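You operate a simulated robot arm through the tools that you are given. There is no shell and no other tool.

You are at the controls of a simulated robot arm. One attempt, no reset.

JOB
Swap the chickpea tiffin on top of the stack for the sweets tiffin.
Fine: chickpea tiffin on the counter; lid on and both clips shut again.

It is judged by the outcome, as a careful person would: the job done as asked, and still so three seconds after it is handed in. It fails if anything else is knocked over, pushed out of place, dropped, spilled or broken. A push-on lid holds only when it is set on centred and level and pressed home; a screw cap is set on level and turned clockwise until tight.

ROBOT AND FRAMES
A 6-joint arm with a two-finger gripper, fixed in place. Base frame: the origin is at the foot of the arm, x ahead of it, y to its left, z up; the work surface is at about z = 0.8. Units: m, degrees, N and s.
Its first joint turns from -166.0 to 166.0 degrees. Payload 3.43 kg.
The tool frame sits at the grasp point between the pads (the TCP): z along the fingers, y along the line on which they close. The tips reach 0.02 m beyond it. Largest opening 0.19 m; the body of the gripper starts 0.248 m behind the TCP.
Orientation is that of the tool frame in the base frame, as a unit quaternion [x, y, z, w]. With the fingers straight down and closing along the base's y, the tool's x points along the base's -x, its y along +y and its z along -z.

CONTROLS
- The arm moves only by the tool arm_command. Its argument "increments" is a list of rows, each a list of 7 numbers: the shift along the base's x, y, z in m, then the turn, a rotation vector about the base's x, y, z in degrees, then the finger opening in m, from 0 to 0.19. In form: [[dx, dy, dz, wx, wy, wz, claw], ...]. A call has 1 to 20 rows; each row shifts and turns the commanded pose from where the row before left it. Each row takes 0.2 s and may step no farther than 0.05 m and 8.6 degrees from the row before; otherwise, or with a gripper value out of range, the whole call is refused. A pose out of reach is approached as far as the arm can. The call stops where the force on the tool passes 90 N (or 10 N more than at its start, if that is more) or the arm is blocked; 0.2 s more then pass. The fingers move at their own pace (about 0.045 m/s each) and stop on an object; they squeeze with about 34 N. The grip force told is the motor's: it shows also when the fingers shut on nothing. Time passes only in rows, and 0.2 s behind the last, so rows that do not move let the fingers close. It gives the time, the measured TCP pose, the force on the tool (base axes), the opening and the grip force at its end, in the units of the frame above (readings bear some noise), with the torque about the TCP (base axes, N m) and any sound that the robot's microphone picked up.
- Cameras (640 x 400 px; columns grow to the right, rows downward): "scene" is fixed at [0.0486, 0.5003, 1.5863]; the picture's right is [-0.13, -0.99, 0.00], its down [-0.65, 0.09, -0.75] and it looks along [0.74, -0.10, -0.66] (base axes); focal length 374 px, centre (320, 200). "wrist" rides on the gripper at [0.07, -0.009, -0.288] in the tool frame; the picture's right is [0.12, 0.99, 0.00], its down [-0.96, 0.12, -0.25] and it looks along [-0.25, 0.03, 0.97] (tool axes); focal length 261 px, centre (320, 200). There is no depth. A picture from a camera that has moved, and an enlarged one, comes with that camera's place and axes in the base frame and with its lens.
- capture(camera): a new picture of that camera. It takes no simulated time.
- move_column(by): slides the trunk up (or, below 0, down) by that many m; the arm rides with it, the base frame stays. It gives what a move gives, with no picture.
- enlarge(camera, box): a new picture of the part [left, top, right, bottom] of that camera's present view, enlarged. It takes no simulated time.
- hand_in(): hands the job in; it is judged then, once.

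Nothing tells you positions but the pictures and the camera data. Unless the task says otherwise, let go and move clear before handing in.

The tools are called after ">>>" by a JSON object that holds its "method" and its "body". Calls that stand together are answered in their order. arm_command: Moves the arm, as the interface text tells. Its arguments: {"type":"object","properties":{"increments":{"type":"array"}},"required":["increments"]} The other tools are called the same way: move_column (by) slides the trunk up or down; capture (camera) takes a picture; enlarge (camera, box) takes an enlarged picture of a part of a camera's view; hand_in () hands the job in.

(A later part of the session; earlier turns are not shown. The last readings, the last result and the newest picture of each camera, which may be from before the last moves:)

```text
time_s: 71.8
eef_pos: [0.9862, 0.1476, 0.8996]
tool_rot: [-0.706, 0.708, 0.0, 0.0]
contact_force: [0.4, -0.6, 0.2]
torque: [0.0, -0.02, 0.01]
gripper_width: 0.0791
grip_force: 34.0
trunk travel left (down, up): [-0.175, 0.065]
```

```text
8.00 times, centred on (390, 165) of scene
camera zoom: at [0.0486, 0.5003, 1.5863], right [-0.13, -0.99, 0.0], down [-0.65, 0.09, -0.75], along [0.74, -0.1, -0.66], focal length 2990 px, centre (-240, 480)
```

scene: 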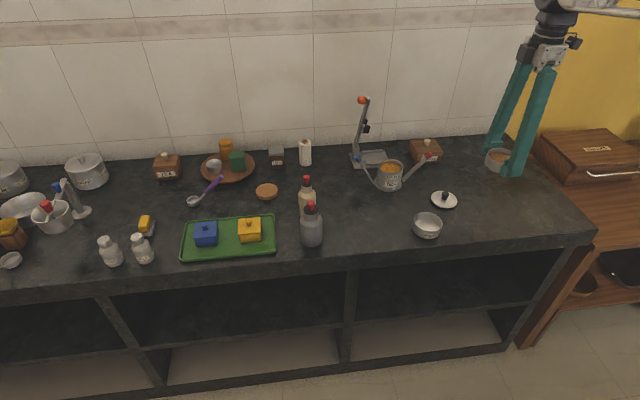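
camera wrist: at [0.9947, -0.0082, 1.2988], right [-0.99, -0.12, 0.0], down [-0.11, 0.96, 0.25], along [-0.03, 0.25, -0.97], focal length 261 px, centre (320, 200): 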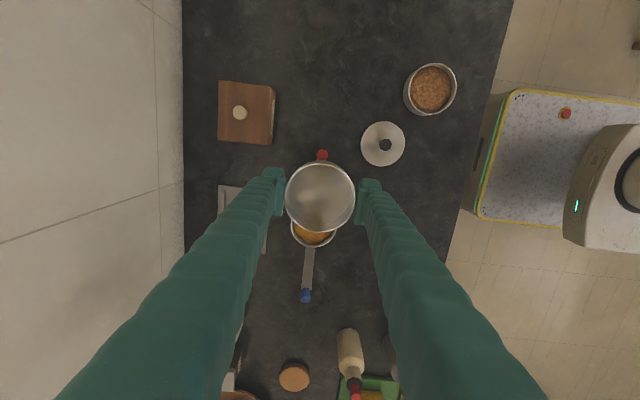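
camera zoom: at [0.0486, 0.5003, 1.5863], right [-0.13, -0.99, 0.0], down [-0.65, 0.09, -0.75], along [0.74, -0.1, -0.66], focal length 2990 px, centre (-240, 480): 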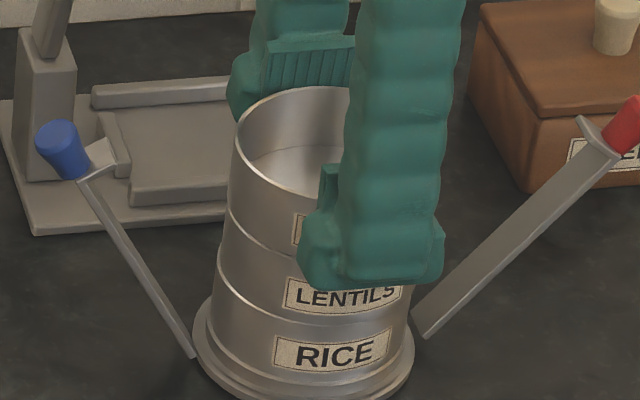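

It's almost seated and the edges are aligned. I'll continue in 1 mm steps to contact.

>>> {"method": "arm_command", "body": {"increments": [[0, 0, -0.001, 0, 0, 0, 0.07], [0, 0, -0.001, 0, 0, 0, 0.07], [0, 0, 0, 0, 0, 0, 0.07], [0, 0, 0, 0, 0, 0, 0.07]]}}

```text
time_s: 72.8
eef_pos: [0.9864, 0.1478, 0.8966]
tool_rot: [-0.707, 0.708, 0.0, 0.0]
contact_force: [0.6, -0.4, -0.1]
torque: [-0.01, 0.0, -0.03]
gripper_width: 0.0788
grip_force: 33.9
trunk travel left (down, up): [-0.175, 0.065]
```

>>> {"method": "arm_command", "body": {"increments": [[0, 0, -0.001, 0, 0, 0, 0.07], [0, 0, -0.001, 0, 0, 0, 0.07], [0, 0, 0, 0, 0, 0, 0.07], [0, 0, 0, 0, 0, 0, 0.07]]}}

>>> {"method": "enlarge", "body": {"camera": "scene", "box": [365, 140, 415, 190]}}

>>> {"method": "enlarge", "body": {"camera": "wrist", "box": [240, 130, 400, 230]}}

```text
time_s: 73.8
eef_pos: [0.9859, 0.1475, 0.8965]
tool_rot: [-0.707, 0.707, -0.001, 0.002]
contact_force: [4.5, 0.4, 18.3]
torque: [-0.04, 0.01, -0.01]
gripper_width: 0.0788
grip_force: 34.0
trunk travel left (down, up): [-0.175, 0.065]
```

```text
8.00 times, centred on (390, 165) of scene
camera zoom: at [0.0486, 0.5003, 1.5863], right [-0.13, -0.99, 0.0], down [-0.65, 0.09, -0.75], along [0.74, -0.1, -0.66], focal length 2990 px, centre (-240, 480)
```

zoom: 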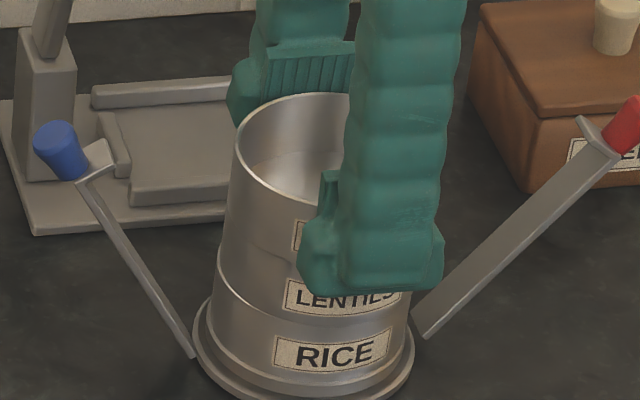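

```text
4.00 times, centred on (320, 180) of wrist
camera zoom: at [0.9926, 0.0783, 1.1837], right [-0.99, -0.12, 0.0], down [-0.11, 0.96, 0.25], along [-0.03, 0.25, -0.97], focal length 1043 px, centre (320, 280)
```

zoom: 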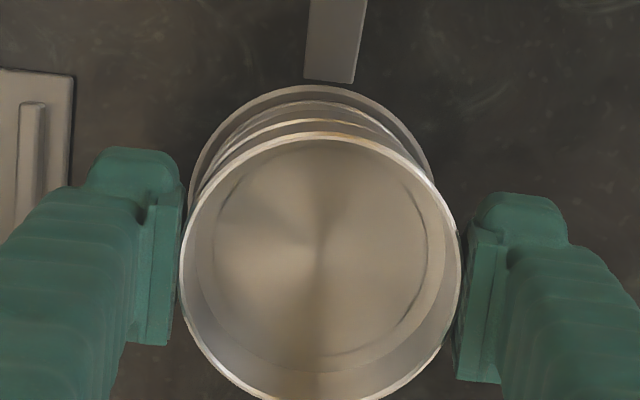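

It's seated (about 18 N, seam closed). I'll ease off slightly and release.

>>> {"method": "arm_command", "body": {"increments": [[0, 0, 0.001, 0, 0, 0, 0.07], [0, 0, 0, 0, 0, 0, 0.082], [0, 0, 0, 0, 0, 0, 0.1], [0, 0, 0, 0, 0, 0, 0.12], [0, 0, 0, 0, 0, 0, 0.12], [0, 0, 0, 0, 0, 0, 0.12]]}}

>>> {"method": "enlarge", "body": {"camera": "scene", "box": [365, 140, 415, 190]}}

>>> {"method": "enlarge", "body": {"camera": "wrist", "box": [240, 130, 400, 230]}}

```text
time_s: 75.2
eef_pos: [0.9866, 0.1473, 0.8968]
tool_rot: [-0.707, 0.708, -0.001, 0.0]
contact_force: [0.1, 0.2, 0.1]
torque: [-0.02, -0.01, -0.02]
gripper_width: 0.1203
grip_force: 0.1
trunk travel left (down, up): [-0.175, 0.065]
```

```text
8.00 times, centred on (390, 165) of scene
camera zoom: at [0.0486, 0.5003, 1.5863], right [-0.13, -0.99, 0.0], down [-0.65, 0.09, -0.75], along [0.74, -0.1, -0.66], focal length 2990 px, centre (-240, 480)
```

zoom: 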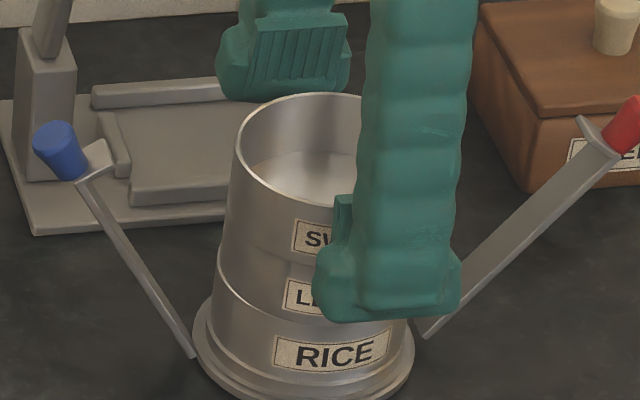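

```text
4.00 times, centred on (320, 180) of wrist
camera zoom: at [0.9935, 0.0783, 1.1834], right [-0.99, -0.12, 0.0], down [-0.11, 0.96, 0.25], along [-0.03, 0.25, -0.97], focal length 1043 px, centre (320, 280)
```

zoom: 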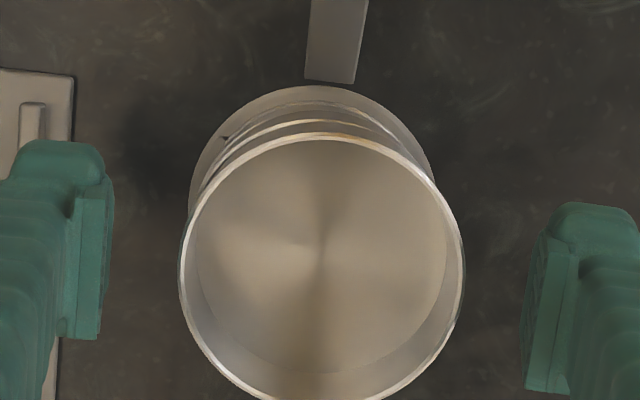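

Released and sitting in place. I'll rise straight up and inspect.

>>> {"method": "arm_command", "body": {"increments": [[0, 0, 0.02, 0, 0, 0, 0.12], [0, 0, 0.03, 0, 0, 0, 0.12], [0, 0, 0.04, 0, 0, 0, 0.12], [0, 0, 0.04, 0, 0, 0, 0.12], [0, 0, 0.02, 0, 0, 0, 0.12], [0, 0, 0, 0, 0, 0, 0.12], [0, 0, 0, 0, 0, 0, 0.12], [0, 0, 0, 0, 0, 0, 0.12]]}}

>>> {"method": "enlarge", "body": {"camera": "scene", "box": [350, 130, 430, 200]}}

>>> {"method": "enlarge", "body": {"camera": "wrist", "box": [240, 110, 400, 210]}}

```text
time_s: 77.0
eef_pos: [0.9862, 0.1463, 1.0462]
tool_rot: [-0.707, 0.708, 0.0, 0.0]
contact_force: [-0.2, 0.3, 0.3]
torque: [0.03, 0.01, 0.02]
gripper_width: 0.1203
grip_force: 0.1
trunk travel left (down, up): [-0.175, 0.065]
```

```text
5.71 times, centred on (390, 165) of scene
camera zoom: at [0.0486, 0.5003, 1.5863], right [-0.13, -0.99, 0.0], down [-0.65, 0.09, -0.75], along [0.74, -0.1, -0.66], focal length 2136 px, centre (-80, 400)
```

zoom: 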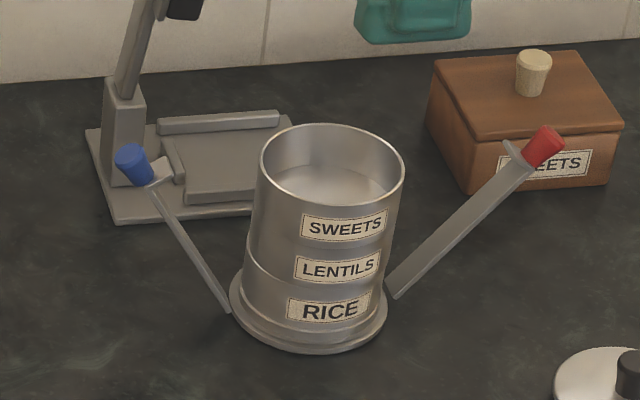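

```text
4.00 times, centred on (320, 160) of wrist
camera zoom: at [0.9931, 0.0772, 1.3327], right [-0.99, -0.12, 0.0], down [-0.11, 0.96, 0.25], along [-0.03, 0.25, -0.97], focal length 1043 px, centre (320, 360)
```

zoom: 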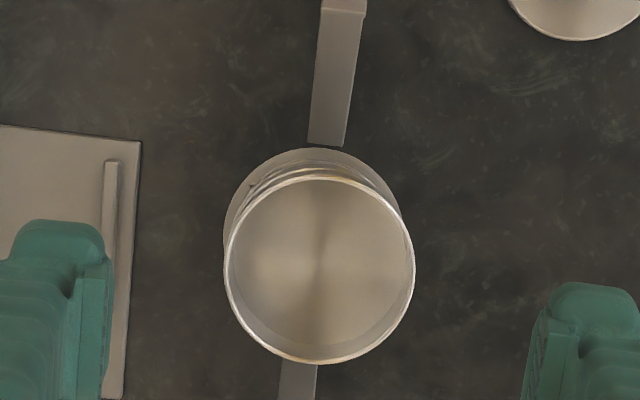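

>>> {"method": "enlarge", "body": {"camera": "scene", "box": [372, 143, 408, 188]}}

>>> {"method": "enlarge", "body": {"camera": "wrist", "box": [285, 140, 355, 210]}}

```text
8.89 times, centred on (390, 166) of scene
camera zoom: at [0.0486, 0.5003, 1.5863], right [-0.13, -0.99, 0.0], down [-0.65, 0.09, -0.75], along [0.74, -0.1, -0.66], focal length 3322 px, centre (-302, 507)
```

zoom: 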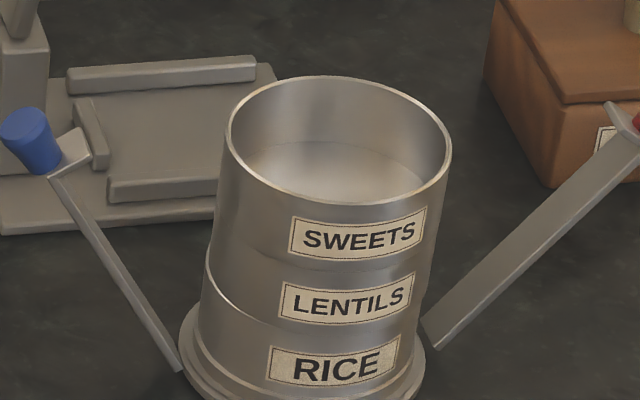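

```text
5.71 times, centred on (320, 175) of wrist
camera zoom: at [0.9931, 0.0772, 1.3327], right [-0.99, -0.12, 0.0], down [-0.11, 0.96, 0.25], along [-0.03, 0.25, -0.97], focal length 1489 px, centre (320, 343)
```

zoom: 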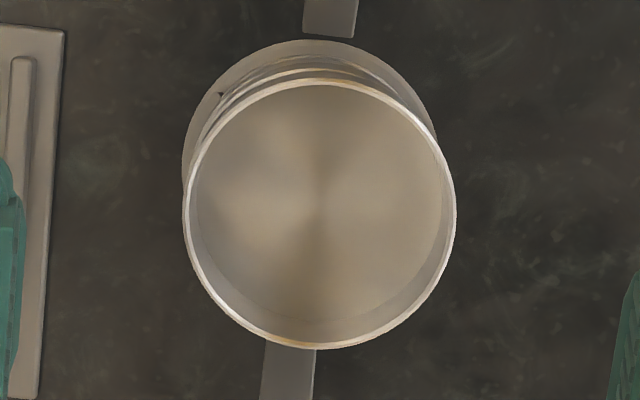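

>>> {"method": "enlarge", "body": {"camera": "wrist", "box": [290, 140, 350, 180]}}

>>> {"method": "enlarge", "body": {"camera": "scene", "box": [374, 158, 406, 180]}}

```text
10.00 times, centred on (320, 160) of wrist
camera zoom: at [0.9931, 0.0772, 1.3327], right [-0.99, -0.12, 0.0], down [-0.11, 0.96, 0.25], along [-0.03, 0.25, -0.97], focal length 2606 px, centre (320, 600)
```

zoom: 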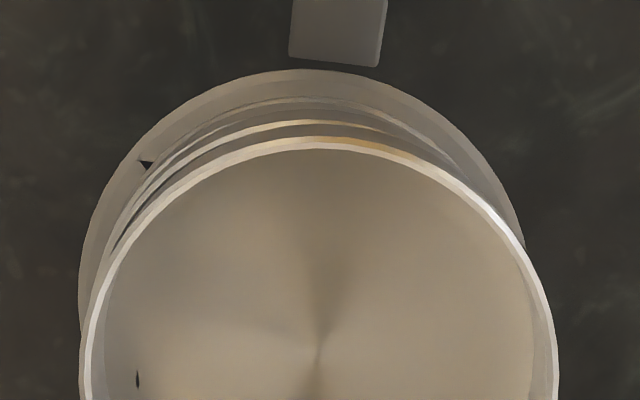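

```text
16.00 times, centred on (390, 169) of scene
camera zoom: at [0.0486, 0.5003, 1.5863], right [-0.13, -0.99, 0.0], down [-0.65, 0.09, -0.75], along [0.74, -0.1, -0.66], focal length 5980 px, centre (-800, 696)
```

zoom: 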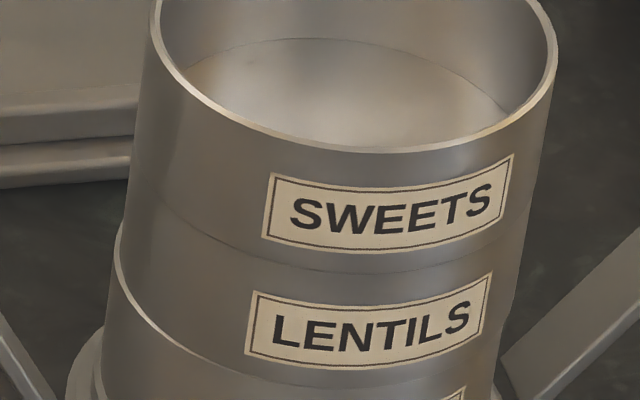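

The sweets tier sits about 2.5–3 mm toward −x of the stack axis (base and lentils are near x 0.987, sweets near 0.984). I'll re-grip it, lift a few millimetres, shift it +x, and seat it again.

>>> {"method": "arm_command", "body": {"increments": [[0, 0, -0.03, 0, 0, 0, 0.12], [0, 0, -0.04, 0, 0, 0, 0.12], [0, 0, -0.04, 0, 0, 0, 0.12], [0, 0, -0.025, 0, 0, 0, 0.12], [0, 0, -0.013, 0, 0, 0, 0.12], [0, 0, 0, 0, 0, 0, 0.12], [0, 0, 0, 0, 0, 0, 0.12], [0, 0, 0, 0, 0, 0, 0.07], [0, 0, 0, 0, 0, 0, 0.07], [0, 0, 0, 0, 0, 0, 0.07], [0, 0, 0, 0, 0, 0, 0.07]]}}

>>> {"method": "enlarge", "body": {"camera": "wrist", "box": [240, 130, 400, 230]}}

```text
time_s: 79.4
eef_pos: [0.9874, 0.1475, 0.8981]
tool_rot: [-0.707, 0.707, 0.0, 0.0]
contact_force: [-0.8, -0.7, -0.6]
torque: [-0.01, 0.01, -0.01]
gripper_width: 0.0787
grip_force: 34.4
trunk travel left (down, up): [-0.175, 0.065]
```

```text
4.00 times, centred on (320, 180) of wrist
camera zoom: at [0.9941, 0.0777, 1.1856], right [-0.99, -0.12, 0.0], down [-0.11, 0.96, 0.25], along [-0.03, 0.25, -0.97], focal length 1043 px, centre (320, 280)
```

zoom: 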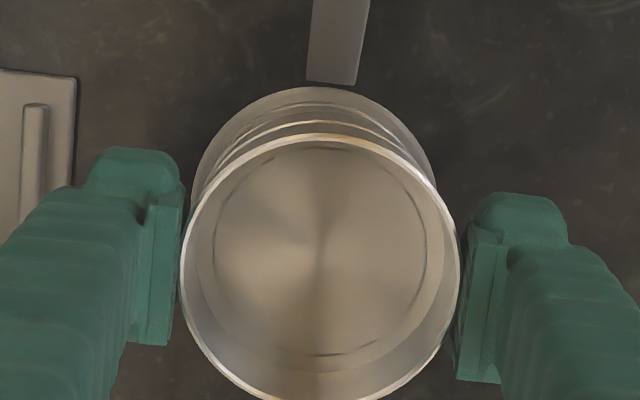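

>>> {"method": "arm_command", "body": {"increments": [[0, 0, 0.002, 0, 0, 0, 0.07], [0, 0, 0.003, 0, 0, 0, 0.07], [0.0025, -0.0003, 0, 0, 0, 0, 0.07], [0, 0, 0, 0, 0, 0, 0.07], [0, 0, 0, 0, 0, 0, 0.07], [0, 0, 0, 0, 0, 0, 0.07], [0, 0, 0, 0, 0, 0, 0.07]]}}

>>> {"method": "enlarge", "body": {"camera": "wrist", "box": [240, 130, 400, 230]}}

>>> {"method": "enlarge", "body": {"camera": "scene", "box": [365, 140, 415, 190]}}

```text
time_s: 81.0
eef_pos: [0.9893, 0.1467, 0.9032]
tool_rot: [-0.707, 0.707, 0.0, 0.0]
contact_force: [-0.3, 0.7, -0.9]
torque: [-0.02, 0.03, 0.02]
gripper_width: 0.0786
grip_force: 34.1
trunk travel left (down, up): [-0.175, 0.065]
```

```text
4.00 times, centred on (320, 180) of wrist
camera zoom: at [0.9959, 0.0772, 1.1908], right [-0.99, -0.12, 0.0], down [-0.11, 0.96, 0.25], along [-0.03, 0.25, -0.97], focal length 1043 px, centre (320, 280)
```

zoom: 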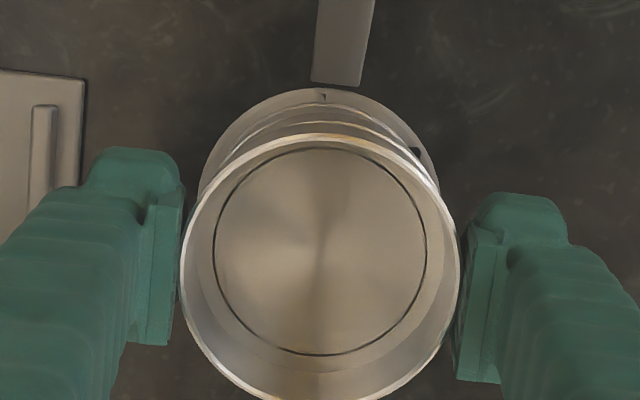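

```text
8.00 times, centred on (390, 165) of scene
camera zoom: at [0.0486, 0.5003, 1.5863], right [-0.13, -0.99, 0.0], down [-0.65, 0.09, -0.75], along [0.74, -0.1, -0.66], focal length 2990 px, centre (-240, 480)
```

zoom: 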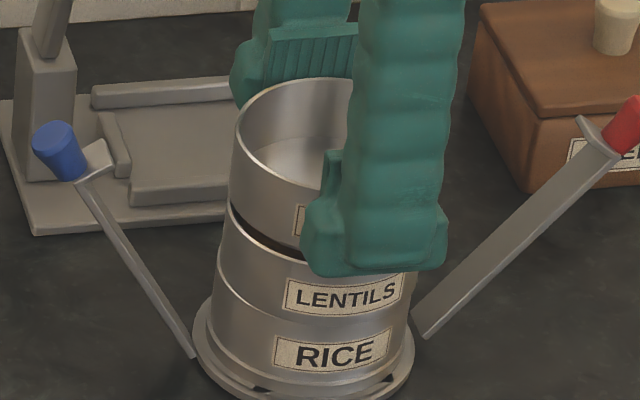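

>>> {"method": "enlarge", "body": {"camera": "scene", "box": [370, 165, 410, 195]}}

>>> {"method": "enlarge", "body": {"wrist_dummy": 0, "camera": "wrist", "box": [280, 145, 360, 195]}}

```text
13.33 times, centred on (390, 180) of scene
camera zoom: at [0.0486, 0.5003, 1.5863], right [-0.13, -0.99, 0.0], down [-0.65, 0.09, -0.75], along [0.74, -0.1, -0.66], focal length 4984 px, centre (-613, 467)
```

zoom: 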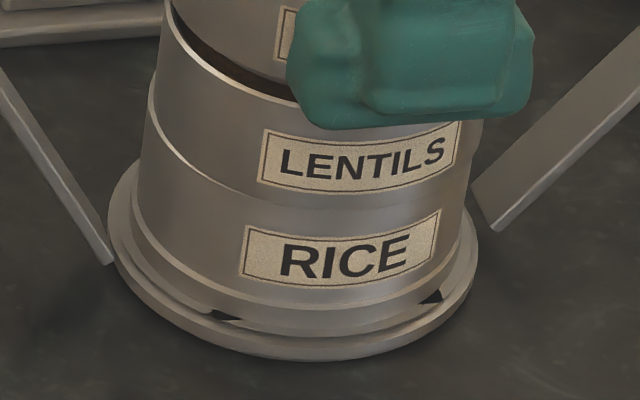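

```text
8.00 times, centred on (320, 170) of wrist
camera zoom: at [0.9959, 0.0772, 1.1908], right [-0.99, -0.12, 0.0], down [-0.11, 0.96, 0.25], along [-0.03, 0.25, -0.97], focal length 2085 px, centre (320, 440)
```

zoom: 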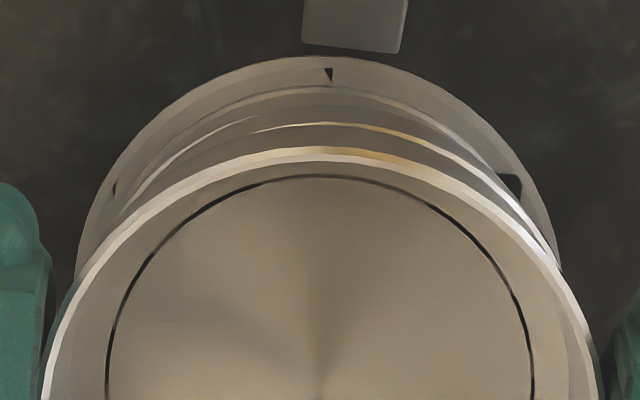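

Dark slivers have appeared between the rice tier and the base since the re-grip. I'll lift the sweets tier clear and inspect the lower tiers before seating anything.

>>> {"method": "arm_command", "body": {"increments": [[0, 0, 0.01, 0, 0, 0, 0.07], [0, 0, 0.03, 0, 0, 0, 0.07], [0, 0, 0.04, 0, 0, 0, 0.07], [0, 0, 0.03, 0, 0, 0, 0.07], [0, -0.02, 0, 0, 0, 0, 0.07], [0, -0.03, 0, 0, 0, 0, 0.07], [0, -0.03, 0, 0, 0, 0, 0.07], [0, -0.01, 0, 0, 0, 0, 0.07], [0, 0, 0, 0, 0, 0, 0.07], [0, 0, 0, 0, 0, 0, 0.07], [0, 0, 0, 0, 0, 0, 0.07]]}}

>>> {"method": "enlarge", "body": {"camera": "scene", "box": [370, 155, 410, 195]}}

>>> {"method": "capture", "body": {"camera": "wrist"}}

>>> {"method": "enlarge", "body": {"camera": "wrist", "box": [280, 210, 360, 260]}}

```text
time_s: 83.4
eef_pos: [0.99, 0.0555, 1.0131]
tool_rot: [-0.707, 0.707, 0.001, 0.0]
contact_force: [-0.5, -0.6, -0.9]
torque: [-0.01, -0.01, 0.0]
gripper_width: 0.0787
grip_force: 34.0
trunk travel left (down, up): [-0.175, 0.065]
```

```text
10.00 times, centred on (390, 175) of scene
camera zoom: at [0.0486, 0.5003, 1.5863], right [-0.13, -0.99, 0.0], down [-0.65, 0.09, -0.75], along [0.74, -0.1, -0.66], focal length 3738 px, centre (-380, 450)
```

zoom: 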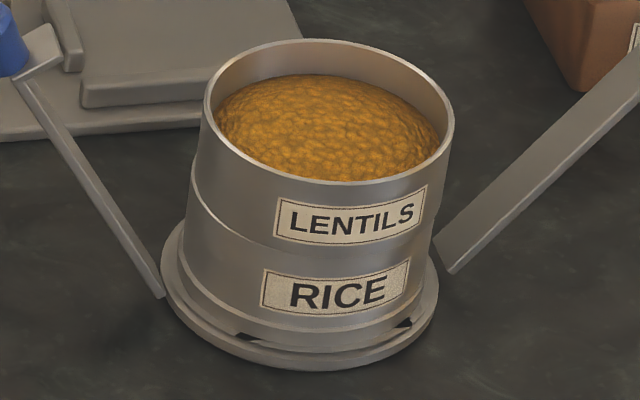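

```text
taken
camera wrist: at [0.9974, -0.0139, 1.2998], right [-0.99, -0.12, 0.0], down [-0.11, 0.96, 0.25], along [-0.03, 0.25, -0.97], focal length 261 px, centre (320, 200)
```

wrist: 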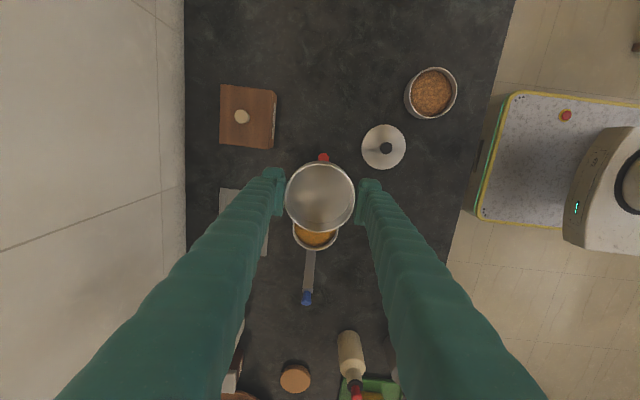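

```text
8.00 times, centred on (320, 235) of wrist
camera zoom: at [0.9974, -0.0139, 1.2998], right [-0.99, -0.12, 0.0], down [-0.11, 0.96, 0.25], along [-0.03, 0.25, -0.97], focal length 2085 px, centre (320, -80)
```

zoom: 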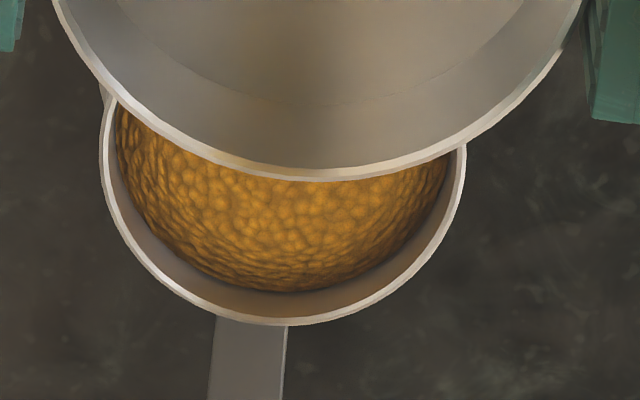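

>>> {"method": "enlarge", "body": {"camera": "scene", "box": [376, 178, 406, 196]}}

>>> {"method": "enlarge", "body": {"camera": "wrist", "box": [285, 150, 355, 260]}}

```text
16.00 times, centred on (391, 187) of scene
camera zoom: at [0.0486, 0.5003, 1.5863], right [-0.13, -0.99, 0.0], down [-0.65, 0.09, -0.75], along [0.74, -0.1, -0.66], focal length 5980 px, centre (-816, 408)
```

zoom: 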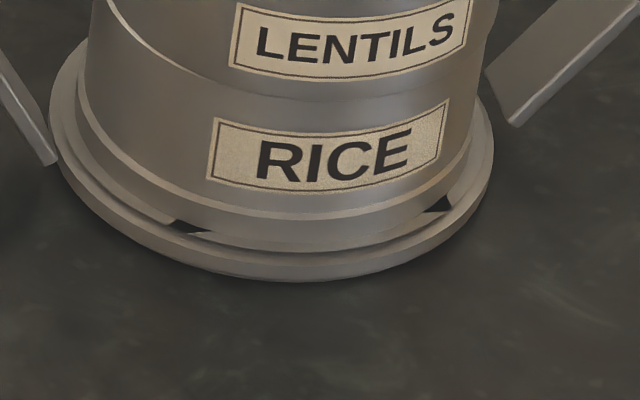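

```text
3.64 times, centred on (320, 205) of wrist
camera zoom: at [0.9974, -0.0139, 1.2998], right [-0.99, -0.12, 0.0], down [-0.11, 0.96, 0.25], along [-0.03, 0.25, -0.97], focal length 948 px, centre (320, 182)
```

zoom: 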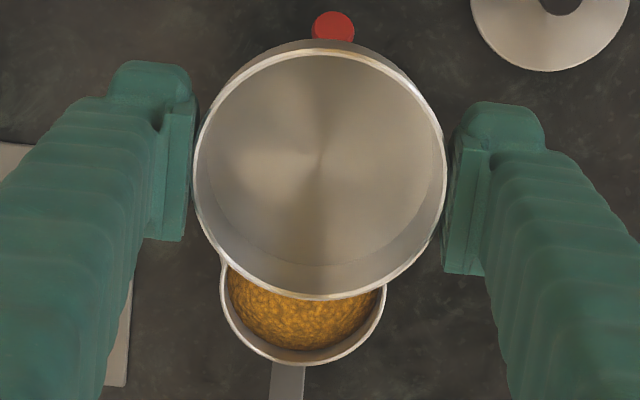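

On closer look the dark slivers appear and disappear from frame to frame and are sub-millimetre rendering overlaps; the lower tiers stand straight. The last wrist view had the sweets axis over the base axis to about 0.5 mm, so I'll return there and compare the edges again just above contact.

>>> {"method": "arm_command", "body": {"increments": [[0, 0.015, 0, 0, 0, 0, 0.07], [0, 0.025, 0, 0, 0, 0, 0.07], [0, 0.025, 0, 0, 0, 0, 0.07], [0, 0.018, 0, 0, 0, 0, 0.07], [0, 0.0075, 0, 0, 0, 0, 0.07], [0, 0, -0.03, 0, 0, 0, 0.07], [0, 0, -0.03, 0, 0, 0, 0.07], [0, 0, -0.03, 0, 0, 0, 0.07], [0, 0, -0.014, 0, 0, 0, 0.07], [0, 0, -0.005, 0, 0, 0, 0.07], [0, 0, 0, 0, 0, 0, 0.07], [0, 0, 0, 0, 0, 0, 0.07], [0, 0, 0, 0, 0, 0, 0.07], [0, 0, 0, 0, 0, 0, 0.07], [0, 0, 0, 0, 0, 0, 0.07]]}}

>>> {"method": "enlarge", "body": {"camera": "wrist", "box": [280, 145, 360, 195]}}

>>> {"method": "enlarge", "body": {"camera": "scene", "box": [372, 145, 402, 185]}}

>>> {"method": "enlarge", "body": {"camera": "wrist", "box": [240, 130, 400, 230]}}

```text
time_s: 86.6
eef_pos: [0.9886, 0.148, 0.9041]
tool_rot: [-0.706, 0.708, 0.0, 0.001]
contact_force: [1.0, -0.6, 0.0]
torque: [0.0, 0.01, 0.02]
gripper_width: 0.0788
grip_force: 34.1
trunk travel left (down, up): [-0.175, 0.065]
```

```text
8.00 times, centred on (320, 170) of wrist
camera zoom: at [0.9968, 0.0791, 1.1911], right [-0.99, -0.12, 0.0], down [-0.11, 0.96, 0.25], along [-0.03, 0.25, -0.97], focal length 2085 px, centre (320, 440)
```

zoom: 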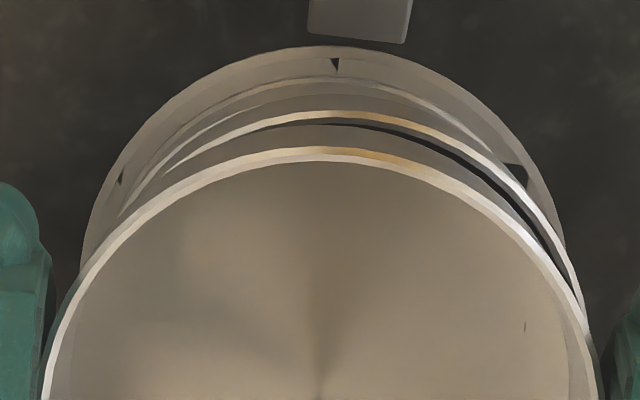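

```text
10.00 times, centred on (387, 165) of scene
camera zoom: at [0.0486, 0.5003, 1.5863], right [-0.13, -0.99, 0.0], down [-0.65, 0.09, -0.75], along [0.74, -0.1, -0.66], focal length 3738 px, centre (-350, 550)
```

zoom: 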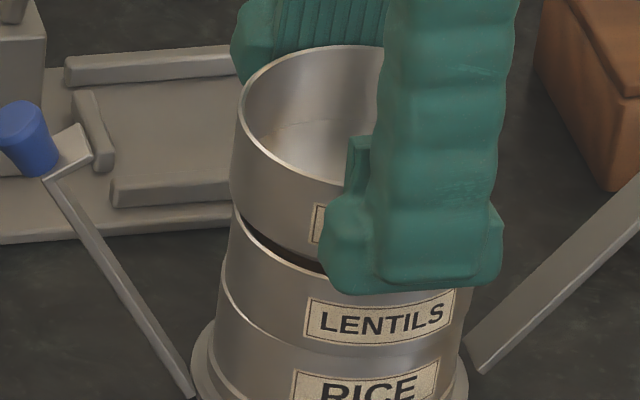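

```text
4.00 times, centred on (320, 180) of wrist
camera zoom: at [0.9968, 0.0791, 1.1911], right [-0.99, -0.12, 0.0], down [-0.11, 0.96, 0.25], along [-0.03, 0.25, -0.97], focal length 1043 px, centre (320, 280)
```

zoom: 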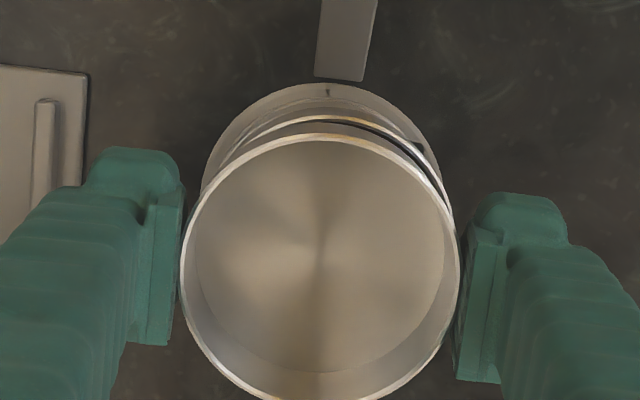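

This view is clearer: the lentil rim arc is about 2.5 mm to −x of the sweets rim, so the earlier x position was actually right for the tier below. In y they match. I'll shift back −2.2 mm in x and verify the symmetry.

>>> {"method": "arm_command", "body": {"increments": [[-0.0022, 0, 0, 0, 0, 0, 0.07], [0, 0, 0, 0, 0, 0, 0.07], [0, 0, 0, 0, 0, 0, 0.07], [0, 0, 0, 0, 0, 0, 0.07]]}}

>>> {"method": "enlarge", "body": {"camera": "wrist", "box": [280, 145, 360, 195]}}

>>> {"method": "enlarge", "body": {"camera": "scene", "box": [372, 145, 402, 185]}}

```text
time_s: 87.6
eef_pos: [0.9856, 0.1489, 0.9035]
tool_rot: [-0.707, 0.707, 0.001, 0.0]
contact_force: [0.4, 0.1, -0.4]
torque: [0.01, 0.02, 0.01]
gripper_width: 0.0784
grip_force: 33.9
trunk travel left (down, up): [-0.175, 0.065]
```

```text
8.00 times, centred on (320, 170) of wrist
camera zoom: at [0.994, 0.0791, 1.1912], right [-0.99, -0.12, 0.0], down [-0.11, 0.96, 0.25], along [-0.03, 0.25, -0.97], focal length 2085 px, centre (320, 440)
```

zoom: 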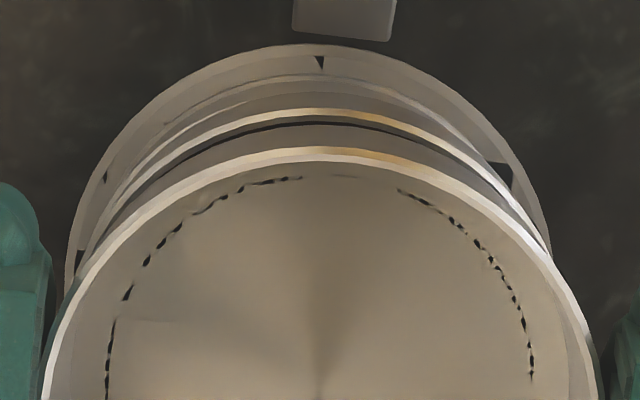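

```text
10.00 times, centred on (387, 165) of scene
camera zoom: at [0.0486, 0.5003, 1.5863], right [-0.13, -0.99, 0.0], down [-0.65, 0.09, -0.75], along [0.74, -0.1, -0.66], focal length 3738 px, centre (-350, 550)
```

zoom: 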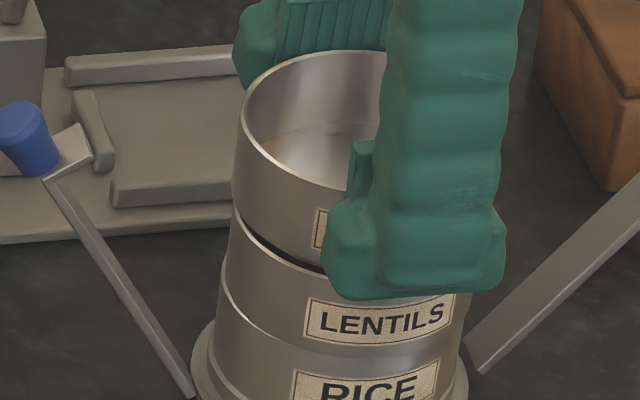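

Now the rims are concentric. I'll lower the last 6 mm in small steps to seat it.

>>> {"method": "arm_command", "body": {"increments": [[0, 0, -0.002, 0, 0, 0, 0.07], [0, 0, -0.002, 0, 0, 0, 0.07], [0, 0, -0.001, 0, 0, 0, 0.07], [0, 0, -0.001, 0, 0, 0, 0.07], [0, 0, 0, 0, 0, 0, 0.07], [0, 0, 0, 0, 0, 0, 0.07]]}}

>>> {"method": "enlarge", "body": {"camera": "wrist", "box": [280, 145, 360, 195]}}

>>> {"method": "enlarge", "body": {"camera": "scene", "box": [372, 145, 402, 185]}}

```text
time_s: 89.0
eef_pos: [0.988, 0.1481, 0.8983]
tool_rot: [-0.707, 0.707, 0.0, 0.0]
contact_force: [1.3, 0.6, 1.6]
torque: [0.04, 0.01, -0.01]
gripper_width: 0.0786
grip_force: 34.6
trunk travel left (down, up): [-0.175, 0.065]
```

```text
8.00 times, centred on (320, 170) of wrist
camera zoom: at [0.9944, 0.0783, 1.1857], right [-0.99, -0.12, 0.0], down [-0.11, 0.96, 0.25], along [-0.03, 0.25, -0.97], focal length 2085 px, centre (320, 440)
```

zoom: 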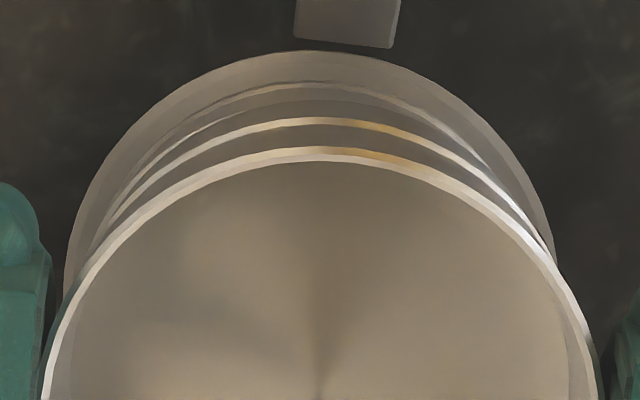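

```text
10.00 times, centred on (387, 165) of scene
camera zoom: at [0.0486, 0.5003, 1.5863], right [-0.13, -0.99, 0.0], down [-0.65, 0.09, -0.75], along [0.74, -0.1, -0.66], focal length 3738 px, centre (-350, 550)
```

zoom: 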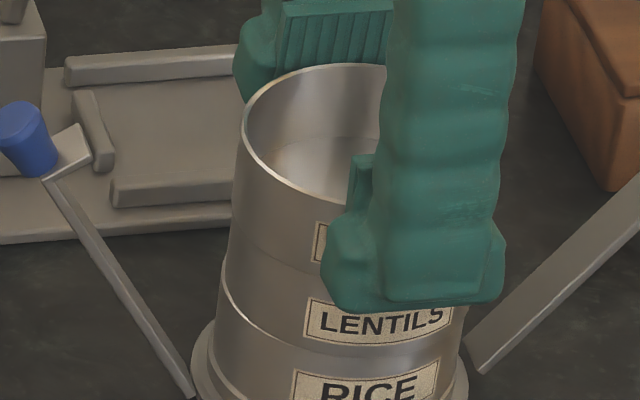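

It's seated and concentric, with no gap. I'll press another millimetre, ease off, and release.

>>> {"method": "arm_command", "body": {"increments": [[0, 0, -0.001, 0, 0, 0, 0.07], [0, 0, 0, 0, 0, 0, 0.07], [0, 0, 0.0005, 0, 0, 0, 0.07], [0, 0, 0, 0, 0, 0, 0.082], [0, 0, 0, 0, 0, 0, 0.1], [0, 0, 0, 0, 0, 0, 0.12], [0, 0, 0, 0, 0, 0, 0.12], [0, 0, 0, 0, 0, 0, 0.12], [0, 0, 0.02, 0, 0, 0, 0.12], [0, 0, 0.03, 0, 0, 0, 0.12], [0, 0, 0.04, 0, 0, 0, 0.12], [0, 0, 0.04, 0, 0, 0, 0.12], [0, 0, 0.02, 0, 0, 0, 0.12], [0, 0, 0, 0, 0, 0, 0.12], [0, 0, 0, 0, 0, 0, 0.12], [0, 0, 0, 0, 0, 0, 0.12]]}}

>>> {"method": "enlarge", "body": {"camera": "wrist", "box": [290, 140, 350, 180]}}

>>> {"method": "enlarge", "body": {"camera": "wrist", "box": [285, 140, 355, 210]}}

>>> {"method": "enlarge", "body": {"camera": "scene", "box": [370, 145, 410, 195]}}

```text
time_s: 92.4
eef_pos: [0.9859, 0.1464, 1.046]
tool_rot: [-0.706, 0.708, 0.0, 0.0]
contact_force: [0.5, 0.0, 0.5]
torque: [0.02, -0.02, -0.03]
gripper_width: 0.1201
grip_force: 0.0
trunk travel left (down, up): [-0.175, 0.065]
```

```text
10.00 times, centred on (320, 160) of wrist
camera zoom: at [0.9937, 0.0782, 1.3336], right [-0.99, -0.12, 0.0], down [-0.11, 0.96, 0.25], along [-0.03, 0.25, -0.97], focal length 2606 px, centre (320, 600)
```

zoom: 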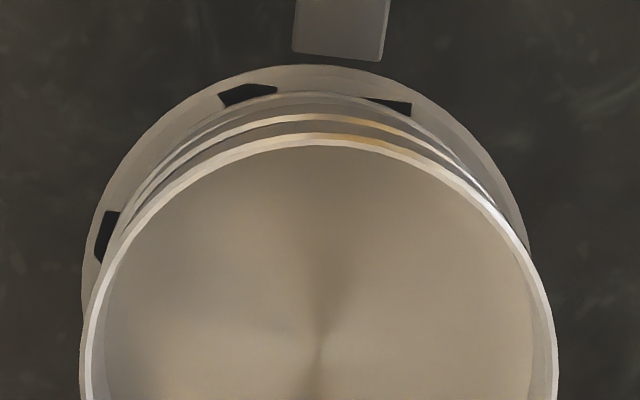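

```text
5.71 times, centred on (320, 175) of wrist
camera zoom: at [0.9937, 0.0782, 1.3336], right [-0.99, -0.12, 0.0], down [-0.11, 0.96, 0.25], along [-0.03, 0.25, -0.97], focal length 1489 px, centre (320, 343)
```

zoom: 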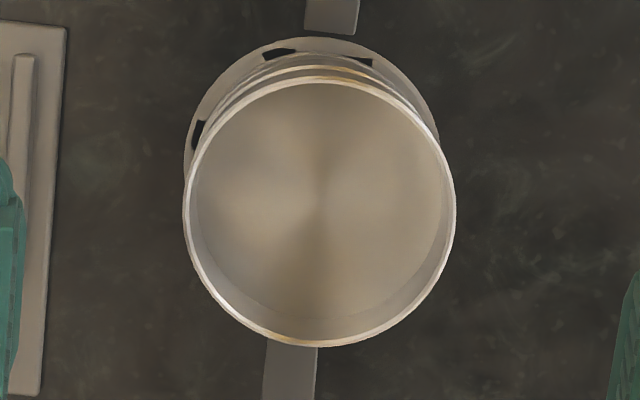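

```text
8.00 times, centred on (390, 170) of scene
camera zoom: at [0.0486, 0.5003, 1.5863], right [-0.13, -0.99, 0.0], down [-0.65, 0.09, -0.75], along [0.74, -0.1, -0.66], focal length 2990 px, centre (-240, 440)
```

zoom: 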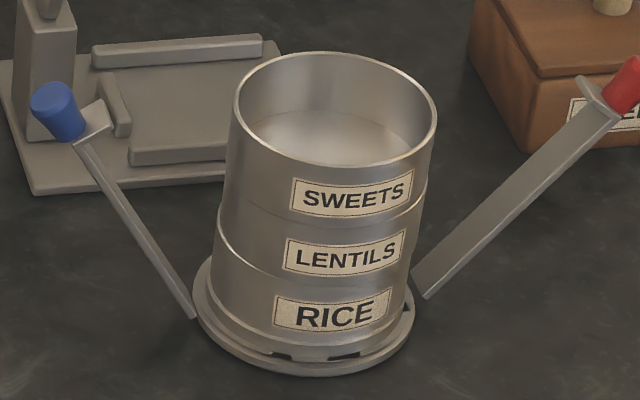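

The stack profile is now straight and the sweets tier sits level on the lentils. Next I'll fetch the lid from about (0.879, 0.00).

>>> {"method": "arm_command", "body": {"increments": [[-0.03, 0, 0, 0, 0, 0, 0.05], [-0.03, -0.03, 0, 0, 0, 0, 0.05], [-0.03, -0.04, 0, 0, 0, 0, 0.05], [-0.0185, -0.04, 0, 0, 0, 0, 0.05], [0, -0.03, 0, 0, 0, 0, 0.05], [0, -0.0085, 0, 0, 0, 0, 0.05], [0, 0, -0.04, 0, 0, 0, 0.05], [0, 0, -0.04, 0, 0, 0, 0.05], [0, 0, -0.02, 0, 0, 0, 0.05], [0, 0, 0, 0, 0, 0, 0.05], [0, 0, 0, 0, 0, 0, 0.05], [0, 0, 0, 0, 0, 0, 0.05], [0, 0, 0, 0, 0, 0, 0.05]]}}

>>> {"method": "enlarge", "body": {"camera": "wrist", "box": [240, 120, 400, 220]}}

>>> {"method": "enlarge", "body": {"camera": "scene", "box": [340, 110, 520, 240]}}

```text
time_s: 95.2
eef_pos: [0.8784, 0.0016, 0.9467]
tool_rot: [-0.706, 0.708, 0.0, 0.0]
contact_force: [0.3, -0.1, 0.7]
torque: [-0.02, -0.02, 0.0]
gripper_width: 0.0497
grip_force: 0.0
trunk travel left (down, up): [-0.175, 0.065]
```

```text
4.00 times, centred on (320, 170) of wrist
camera zoom: at [0.8855, -0.0688, 1.2344], right [-0.99, -0.12, 0.0], down [-0.11, 0.96, 0.25], along [-0.03, 0.25, -0.97], focal length 1043 px, centre (320, 320)
```

zoom: 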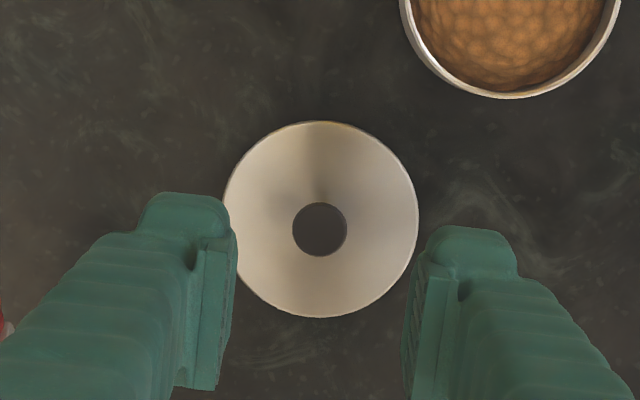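

```text
3.08 times, centred on (430, 175) of scene
camera zoom: at [0.0486, 0.5003, 1.5863], right [-0.13, -0.99, 0.0], down [-0.65, 0.09, -0.75], along [0.74, -0.1, -0.66], focal length 1150 px, centre (-18, 277)
```

zoom: 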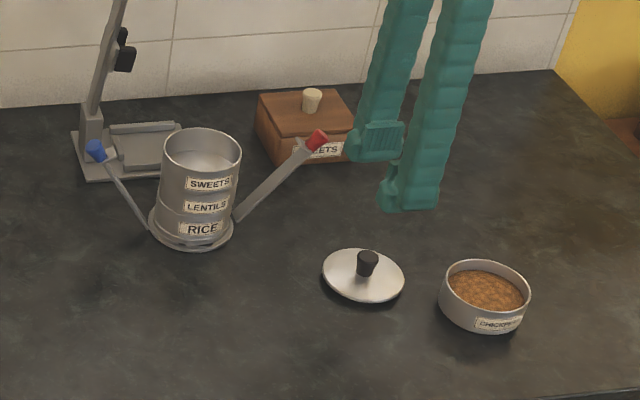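

The lid knob is at about (0.877, -0.0015). I'll adjust −2.6 mm in y, descend and grip it.

>>> {"method": "arm_command", "body": {"increments": [[0.0005, -0.0026, -0.03, 0, 0, 0, 0.05], [0, 0, -0.03, 0, 0, 0, 0.05], [0, 0, -0.025, 0, 0, 0, 0.05], [0, 0, -0.015, 0, 0, 0, 0.05], [0, 0, -0.009, 0, 0, 0, 0.05], [0, 0, 0, 0, 0, 0, 0.05], [0, 0, 0, 0, 0, 0, 0.05], [0, 0, 0, 0, 0, 0, 0.05]]}}

>>> {"method": "enlarge", "body": {"camera": "wrist", "box": [240, 130, 400, 230]}}

>>> {"method": "enlarge", "body": {"camera": "scene", "box": [420, 150, 490, 220]}}

```text
time_s: 97.0
eef_pos: [0.8798, -0.0046, 0.8402]
tool_rot: [-0.707, 0.708, 0.001, -0.001]
contact_force: [0.8, 0.2, -0.2]
torque: [-0.02, -0.02, 0.01]
gripper_width: 0.0499
grip_force: 0.1
trunk travel left (down, up): [-0.175, 0.065]
```

```text
4.00 times, centred on (320, 180) of wrist
camera zoom: at [0.8874, -0.0727, 1.1267], right [-0.99, -0.12, 0.0], down [-0.11, 0.96, 0.25], along [-0.03, 0.25, -0.97], focal length 1043 px, centre (320, 280)
```

zoom: 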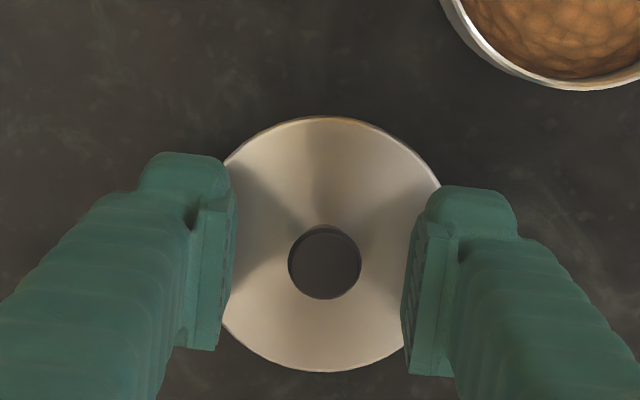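

```text
5.71 times, centred on (455, 185) of scene
camera zoom: at [0.0486, 0.5003, 1.5863], right [-0.13, -0.99, 0.0], down [-0.65, 0.09, -0.75], along [0.74, -0.1, -0.66], focal length 2136 px, centre (-451, 286)
```

zoom: 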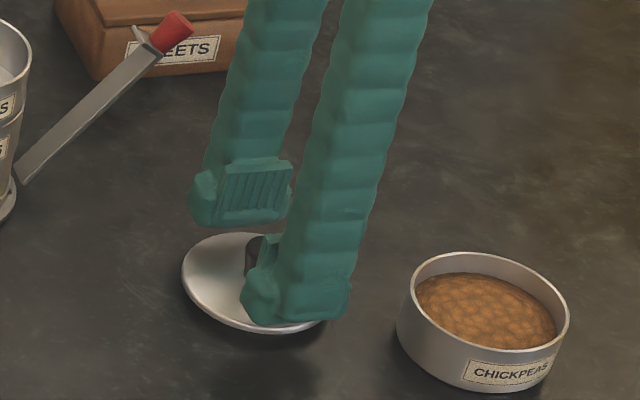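

Nearly centred. I'll make a 1 mm correction, then close on the knob.

>>> {"method": "arm_command", "body": {"increments": [[-0.0012, 0.001, -0.001, 0, 0, 0, 0.05], [0, 0, 0, 0, 0, 0, 0.05], [0, 0, 0, 0, 0, 0, 0.01], [0, 0, 0, 0, 0, 0, 0.01], [0, 0, 0, 0, 0, 0, 0.01], [0, 0, 0, 0, 0, 0, 0.01], [0, 0, 0.003, 0, 0, 0, 0.01], [0, 0, 0.007, 0, 0, 0, 0.01], [0, 0, 0.015, 0, 0, 0, 0.01], [0, 0, 0, 0, 0, 0, 0.01], [0, 0, 0, 0, 0, 0, 0.01], [0, 0, 0, 0, 0, 0, 0.01]]}}

>>> {"method": "enlarge", "body": {"camera": "wrist", "box": [240, 130, 400, 230]}}

>>> {"method": "enlarge", "body": {"camera": "scene", "box": [420, 150, 490, 220]}}

```text
time_s: 99.6
eef_pos: [0.8775, -0.0017, 0.8633]
tool_rot: [-0.706, 0.708, -0.001, -0.001]
contact_force: [-0.2, 1.4, 0.0]
torque: [0.02, 0.0, -0.02]
gripper_width: 0.0191
grip_force: 34.2
trunk travel left (down, up): [-0.175, 0.065]
```

```text
4.00 times, centred on (320, 180) of wrist
camera zoom: at [0.885, -0.0711, 1.1501], right [-0.99, -0.12, 0.0], down [-0.11, 0.96, 0.25], along [-0.03, 0.25, -0.97], focal length 1043 px, centre (320, 280)
```

zoom: 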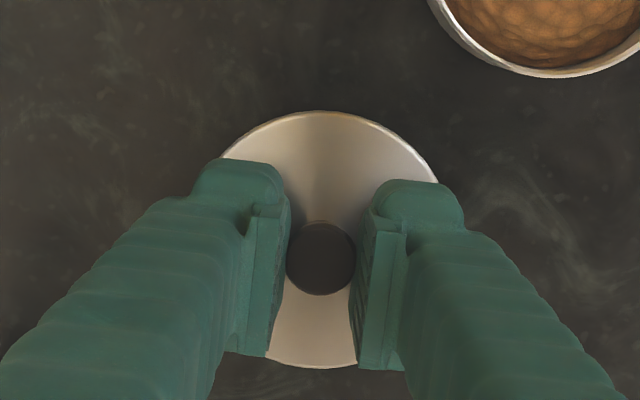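

```text
5.71 times, centred on (455, 185) of scene
camera zoom: at [0.0486, 0.5003, 1.5863], right [-0.13, -0.99, 0.0], down [-0.65, 0.09, -0.75], along [0.74, -0.1, -0.66], focal length 2136 px, centre (-451, 286)
```

zoom: 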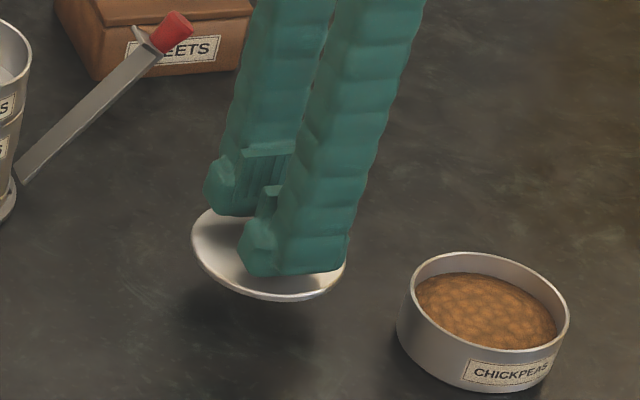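

The lid is held level. I'll carry it over the stack to the same tool position where the sweets tier was released, and stop about 1 cm above the rim to check alignment.

>>> {"method": "arm_command", "body": {"increments": [[0, 0, 0.04, 0, 0, 0, 0.01], [0, 0, 0.045, 0, 0, 0, 0.01], [0, 0, 0.045, 0, 0, 0, 0.01], [0, 0, 0.038, 0, 0, 0, 0.01], [0.025, 0.02, 0, 0, 0, 0, 0.01], [0.03, 0.03, 0, 0, 0, 0, 0.01], [0.03, 0.035, 0, 0, 0, 0, 0.01], [0.0242, 0.035, 0, 0, 0, 0, 0.01], [0, 0.02, 0, 0, 0, 0, 0.01], [0, 0.0101, 0, 0, 0, 0, 0.01], [0, 0, 0, 0, 0, 0, 0.01], [0, 0, -0.03, 0, 0, 0, 0.01], [0, 0, -0.03, 0, 0, 0, 0.01], [0, 0, -0.018, 0, 0, 0, 0.01], [0, 0, -0.006, 0, 0, 0, 0.01], [0, 0, 0, 0, 0, 0, 0.01], [0, 0, 0, 0, 0, 0, 0.01], [0, 0, 0, 0, 0, 0, 0.01], [0, 0, 0, 0, 0, 0, 0.01]]}}

>>> {"method": "enlarge", "body": {"camera": "wrist", "box": [270, 140, 370, 200]}}

>>> {"method": "enlarge", "body": {"camera": "scene", "box": [370, 140, 410, 180]}}

>>> {"method": "enlarge", "body": {"camera": "wrist", "box": [240, 130, 400, 230]}}

```text
time_s: 103.6
eef_pos: [0.9867, 0.1482, 0.948]
tool_rot: [-0.707, 0.708, -0.001, 0.0]
contact_force: [0.8, -1.2, 0.0]
torque: [0.01, 0.0, 0.01]
gripper_width: 0.019
grip_force: 34.1
trunk travel left (down, up): [-0.175, 0.065]
```

```text
6.40 times, centred on (320, 170) of wrist
camera zoom: at [0.9945, 0.0796, 1.2351], right [-0.99, -0.12, 0.0], down [-0.11, 0.96, 0.25], along [-0.03, 0.25, -0.97], focal length 1668 px, centre (320, 392)
```

zoom: 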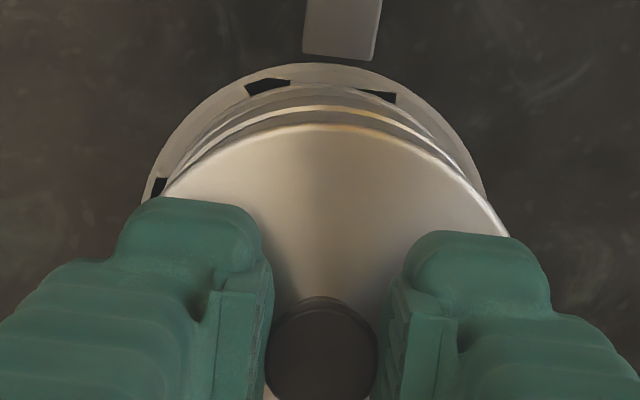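

```text
10.00 times, centred on (390, 160) of scene
camera zoom: at [0.0486, 0.5003, 1.5863], right [-0.13, -0.99, 0.0], down [-0.65, 0.09, -0.75], along [0.74, -0.1, -0.66], focal length 3738 px, centre (-380, 600)
```

zoom: 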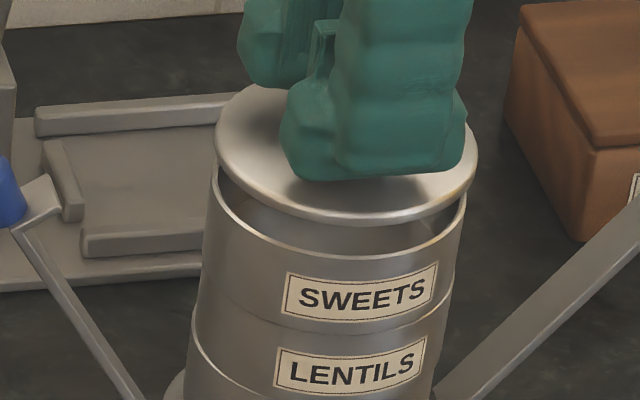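

```text
4.00 times, centred on (320, 180) of wrist
camera zoom: at [0.9945, 0.0796, 1.2351], right [-0.99, -0.12, 0.0], down [-0.11, 0.96, 0.25], along [-0.03, 0.25, -0.97], focal length 1043 px, centre (320, 280)
```

zoom: 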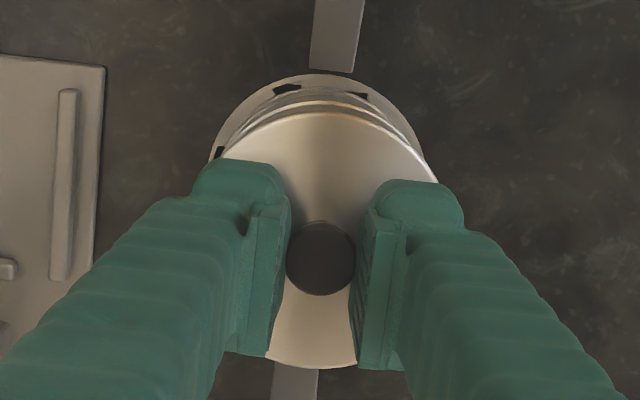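

>>> {"method": "enlarge", "body": {"camera": "wrist", "box": [290, 145, 350, 180]}}

>>> {"method": "enlarge", "body": {"camera": "scene", "box": [374, 148, 406, 172]}}

```text
10.67 times, centred on (320, 162) of wrist
camera zoom: at [0.9945, 0.0796, 1.2351], right [-0.99, -0.12, 0.0], down [-0.11, 0.96, 0.25], along [-0.03, 0.25, -0.97], focal length 2780 px, centre (320, 600)
```

zoom: 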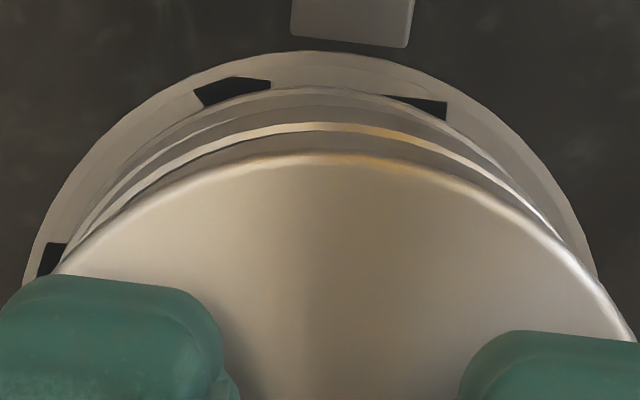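

```text
16.00 times, centred on (390, 160) of scene
camera zoom: at [0.0486, 0.5003, 1.5863], right [-0.13, -0.99, 0.0], down [-0.65, 0.09, -0.75], along [0.74, -0.1, -0.66], focal length 5980 px, centre (-800, 840)
```

zoom: 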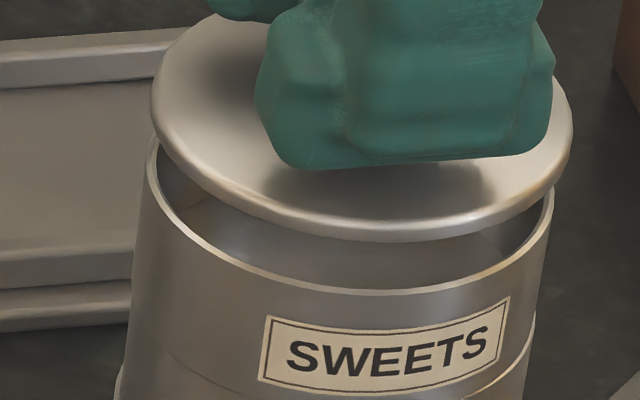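

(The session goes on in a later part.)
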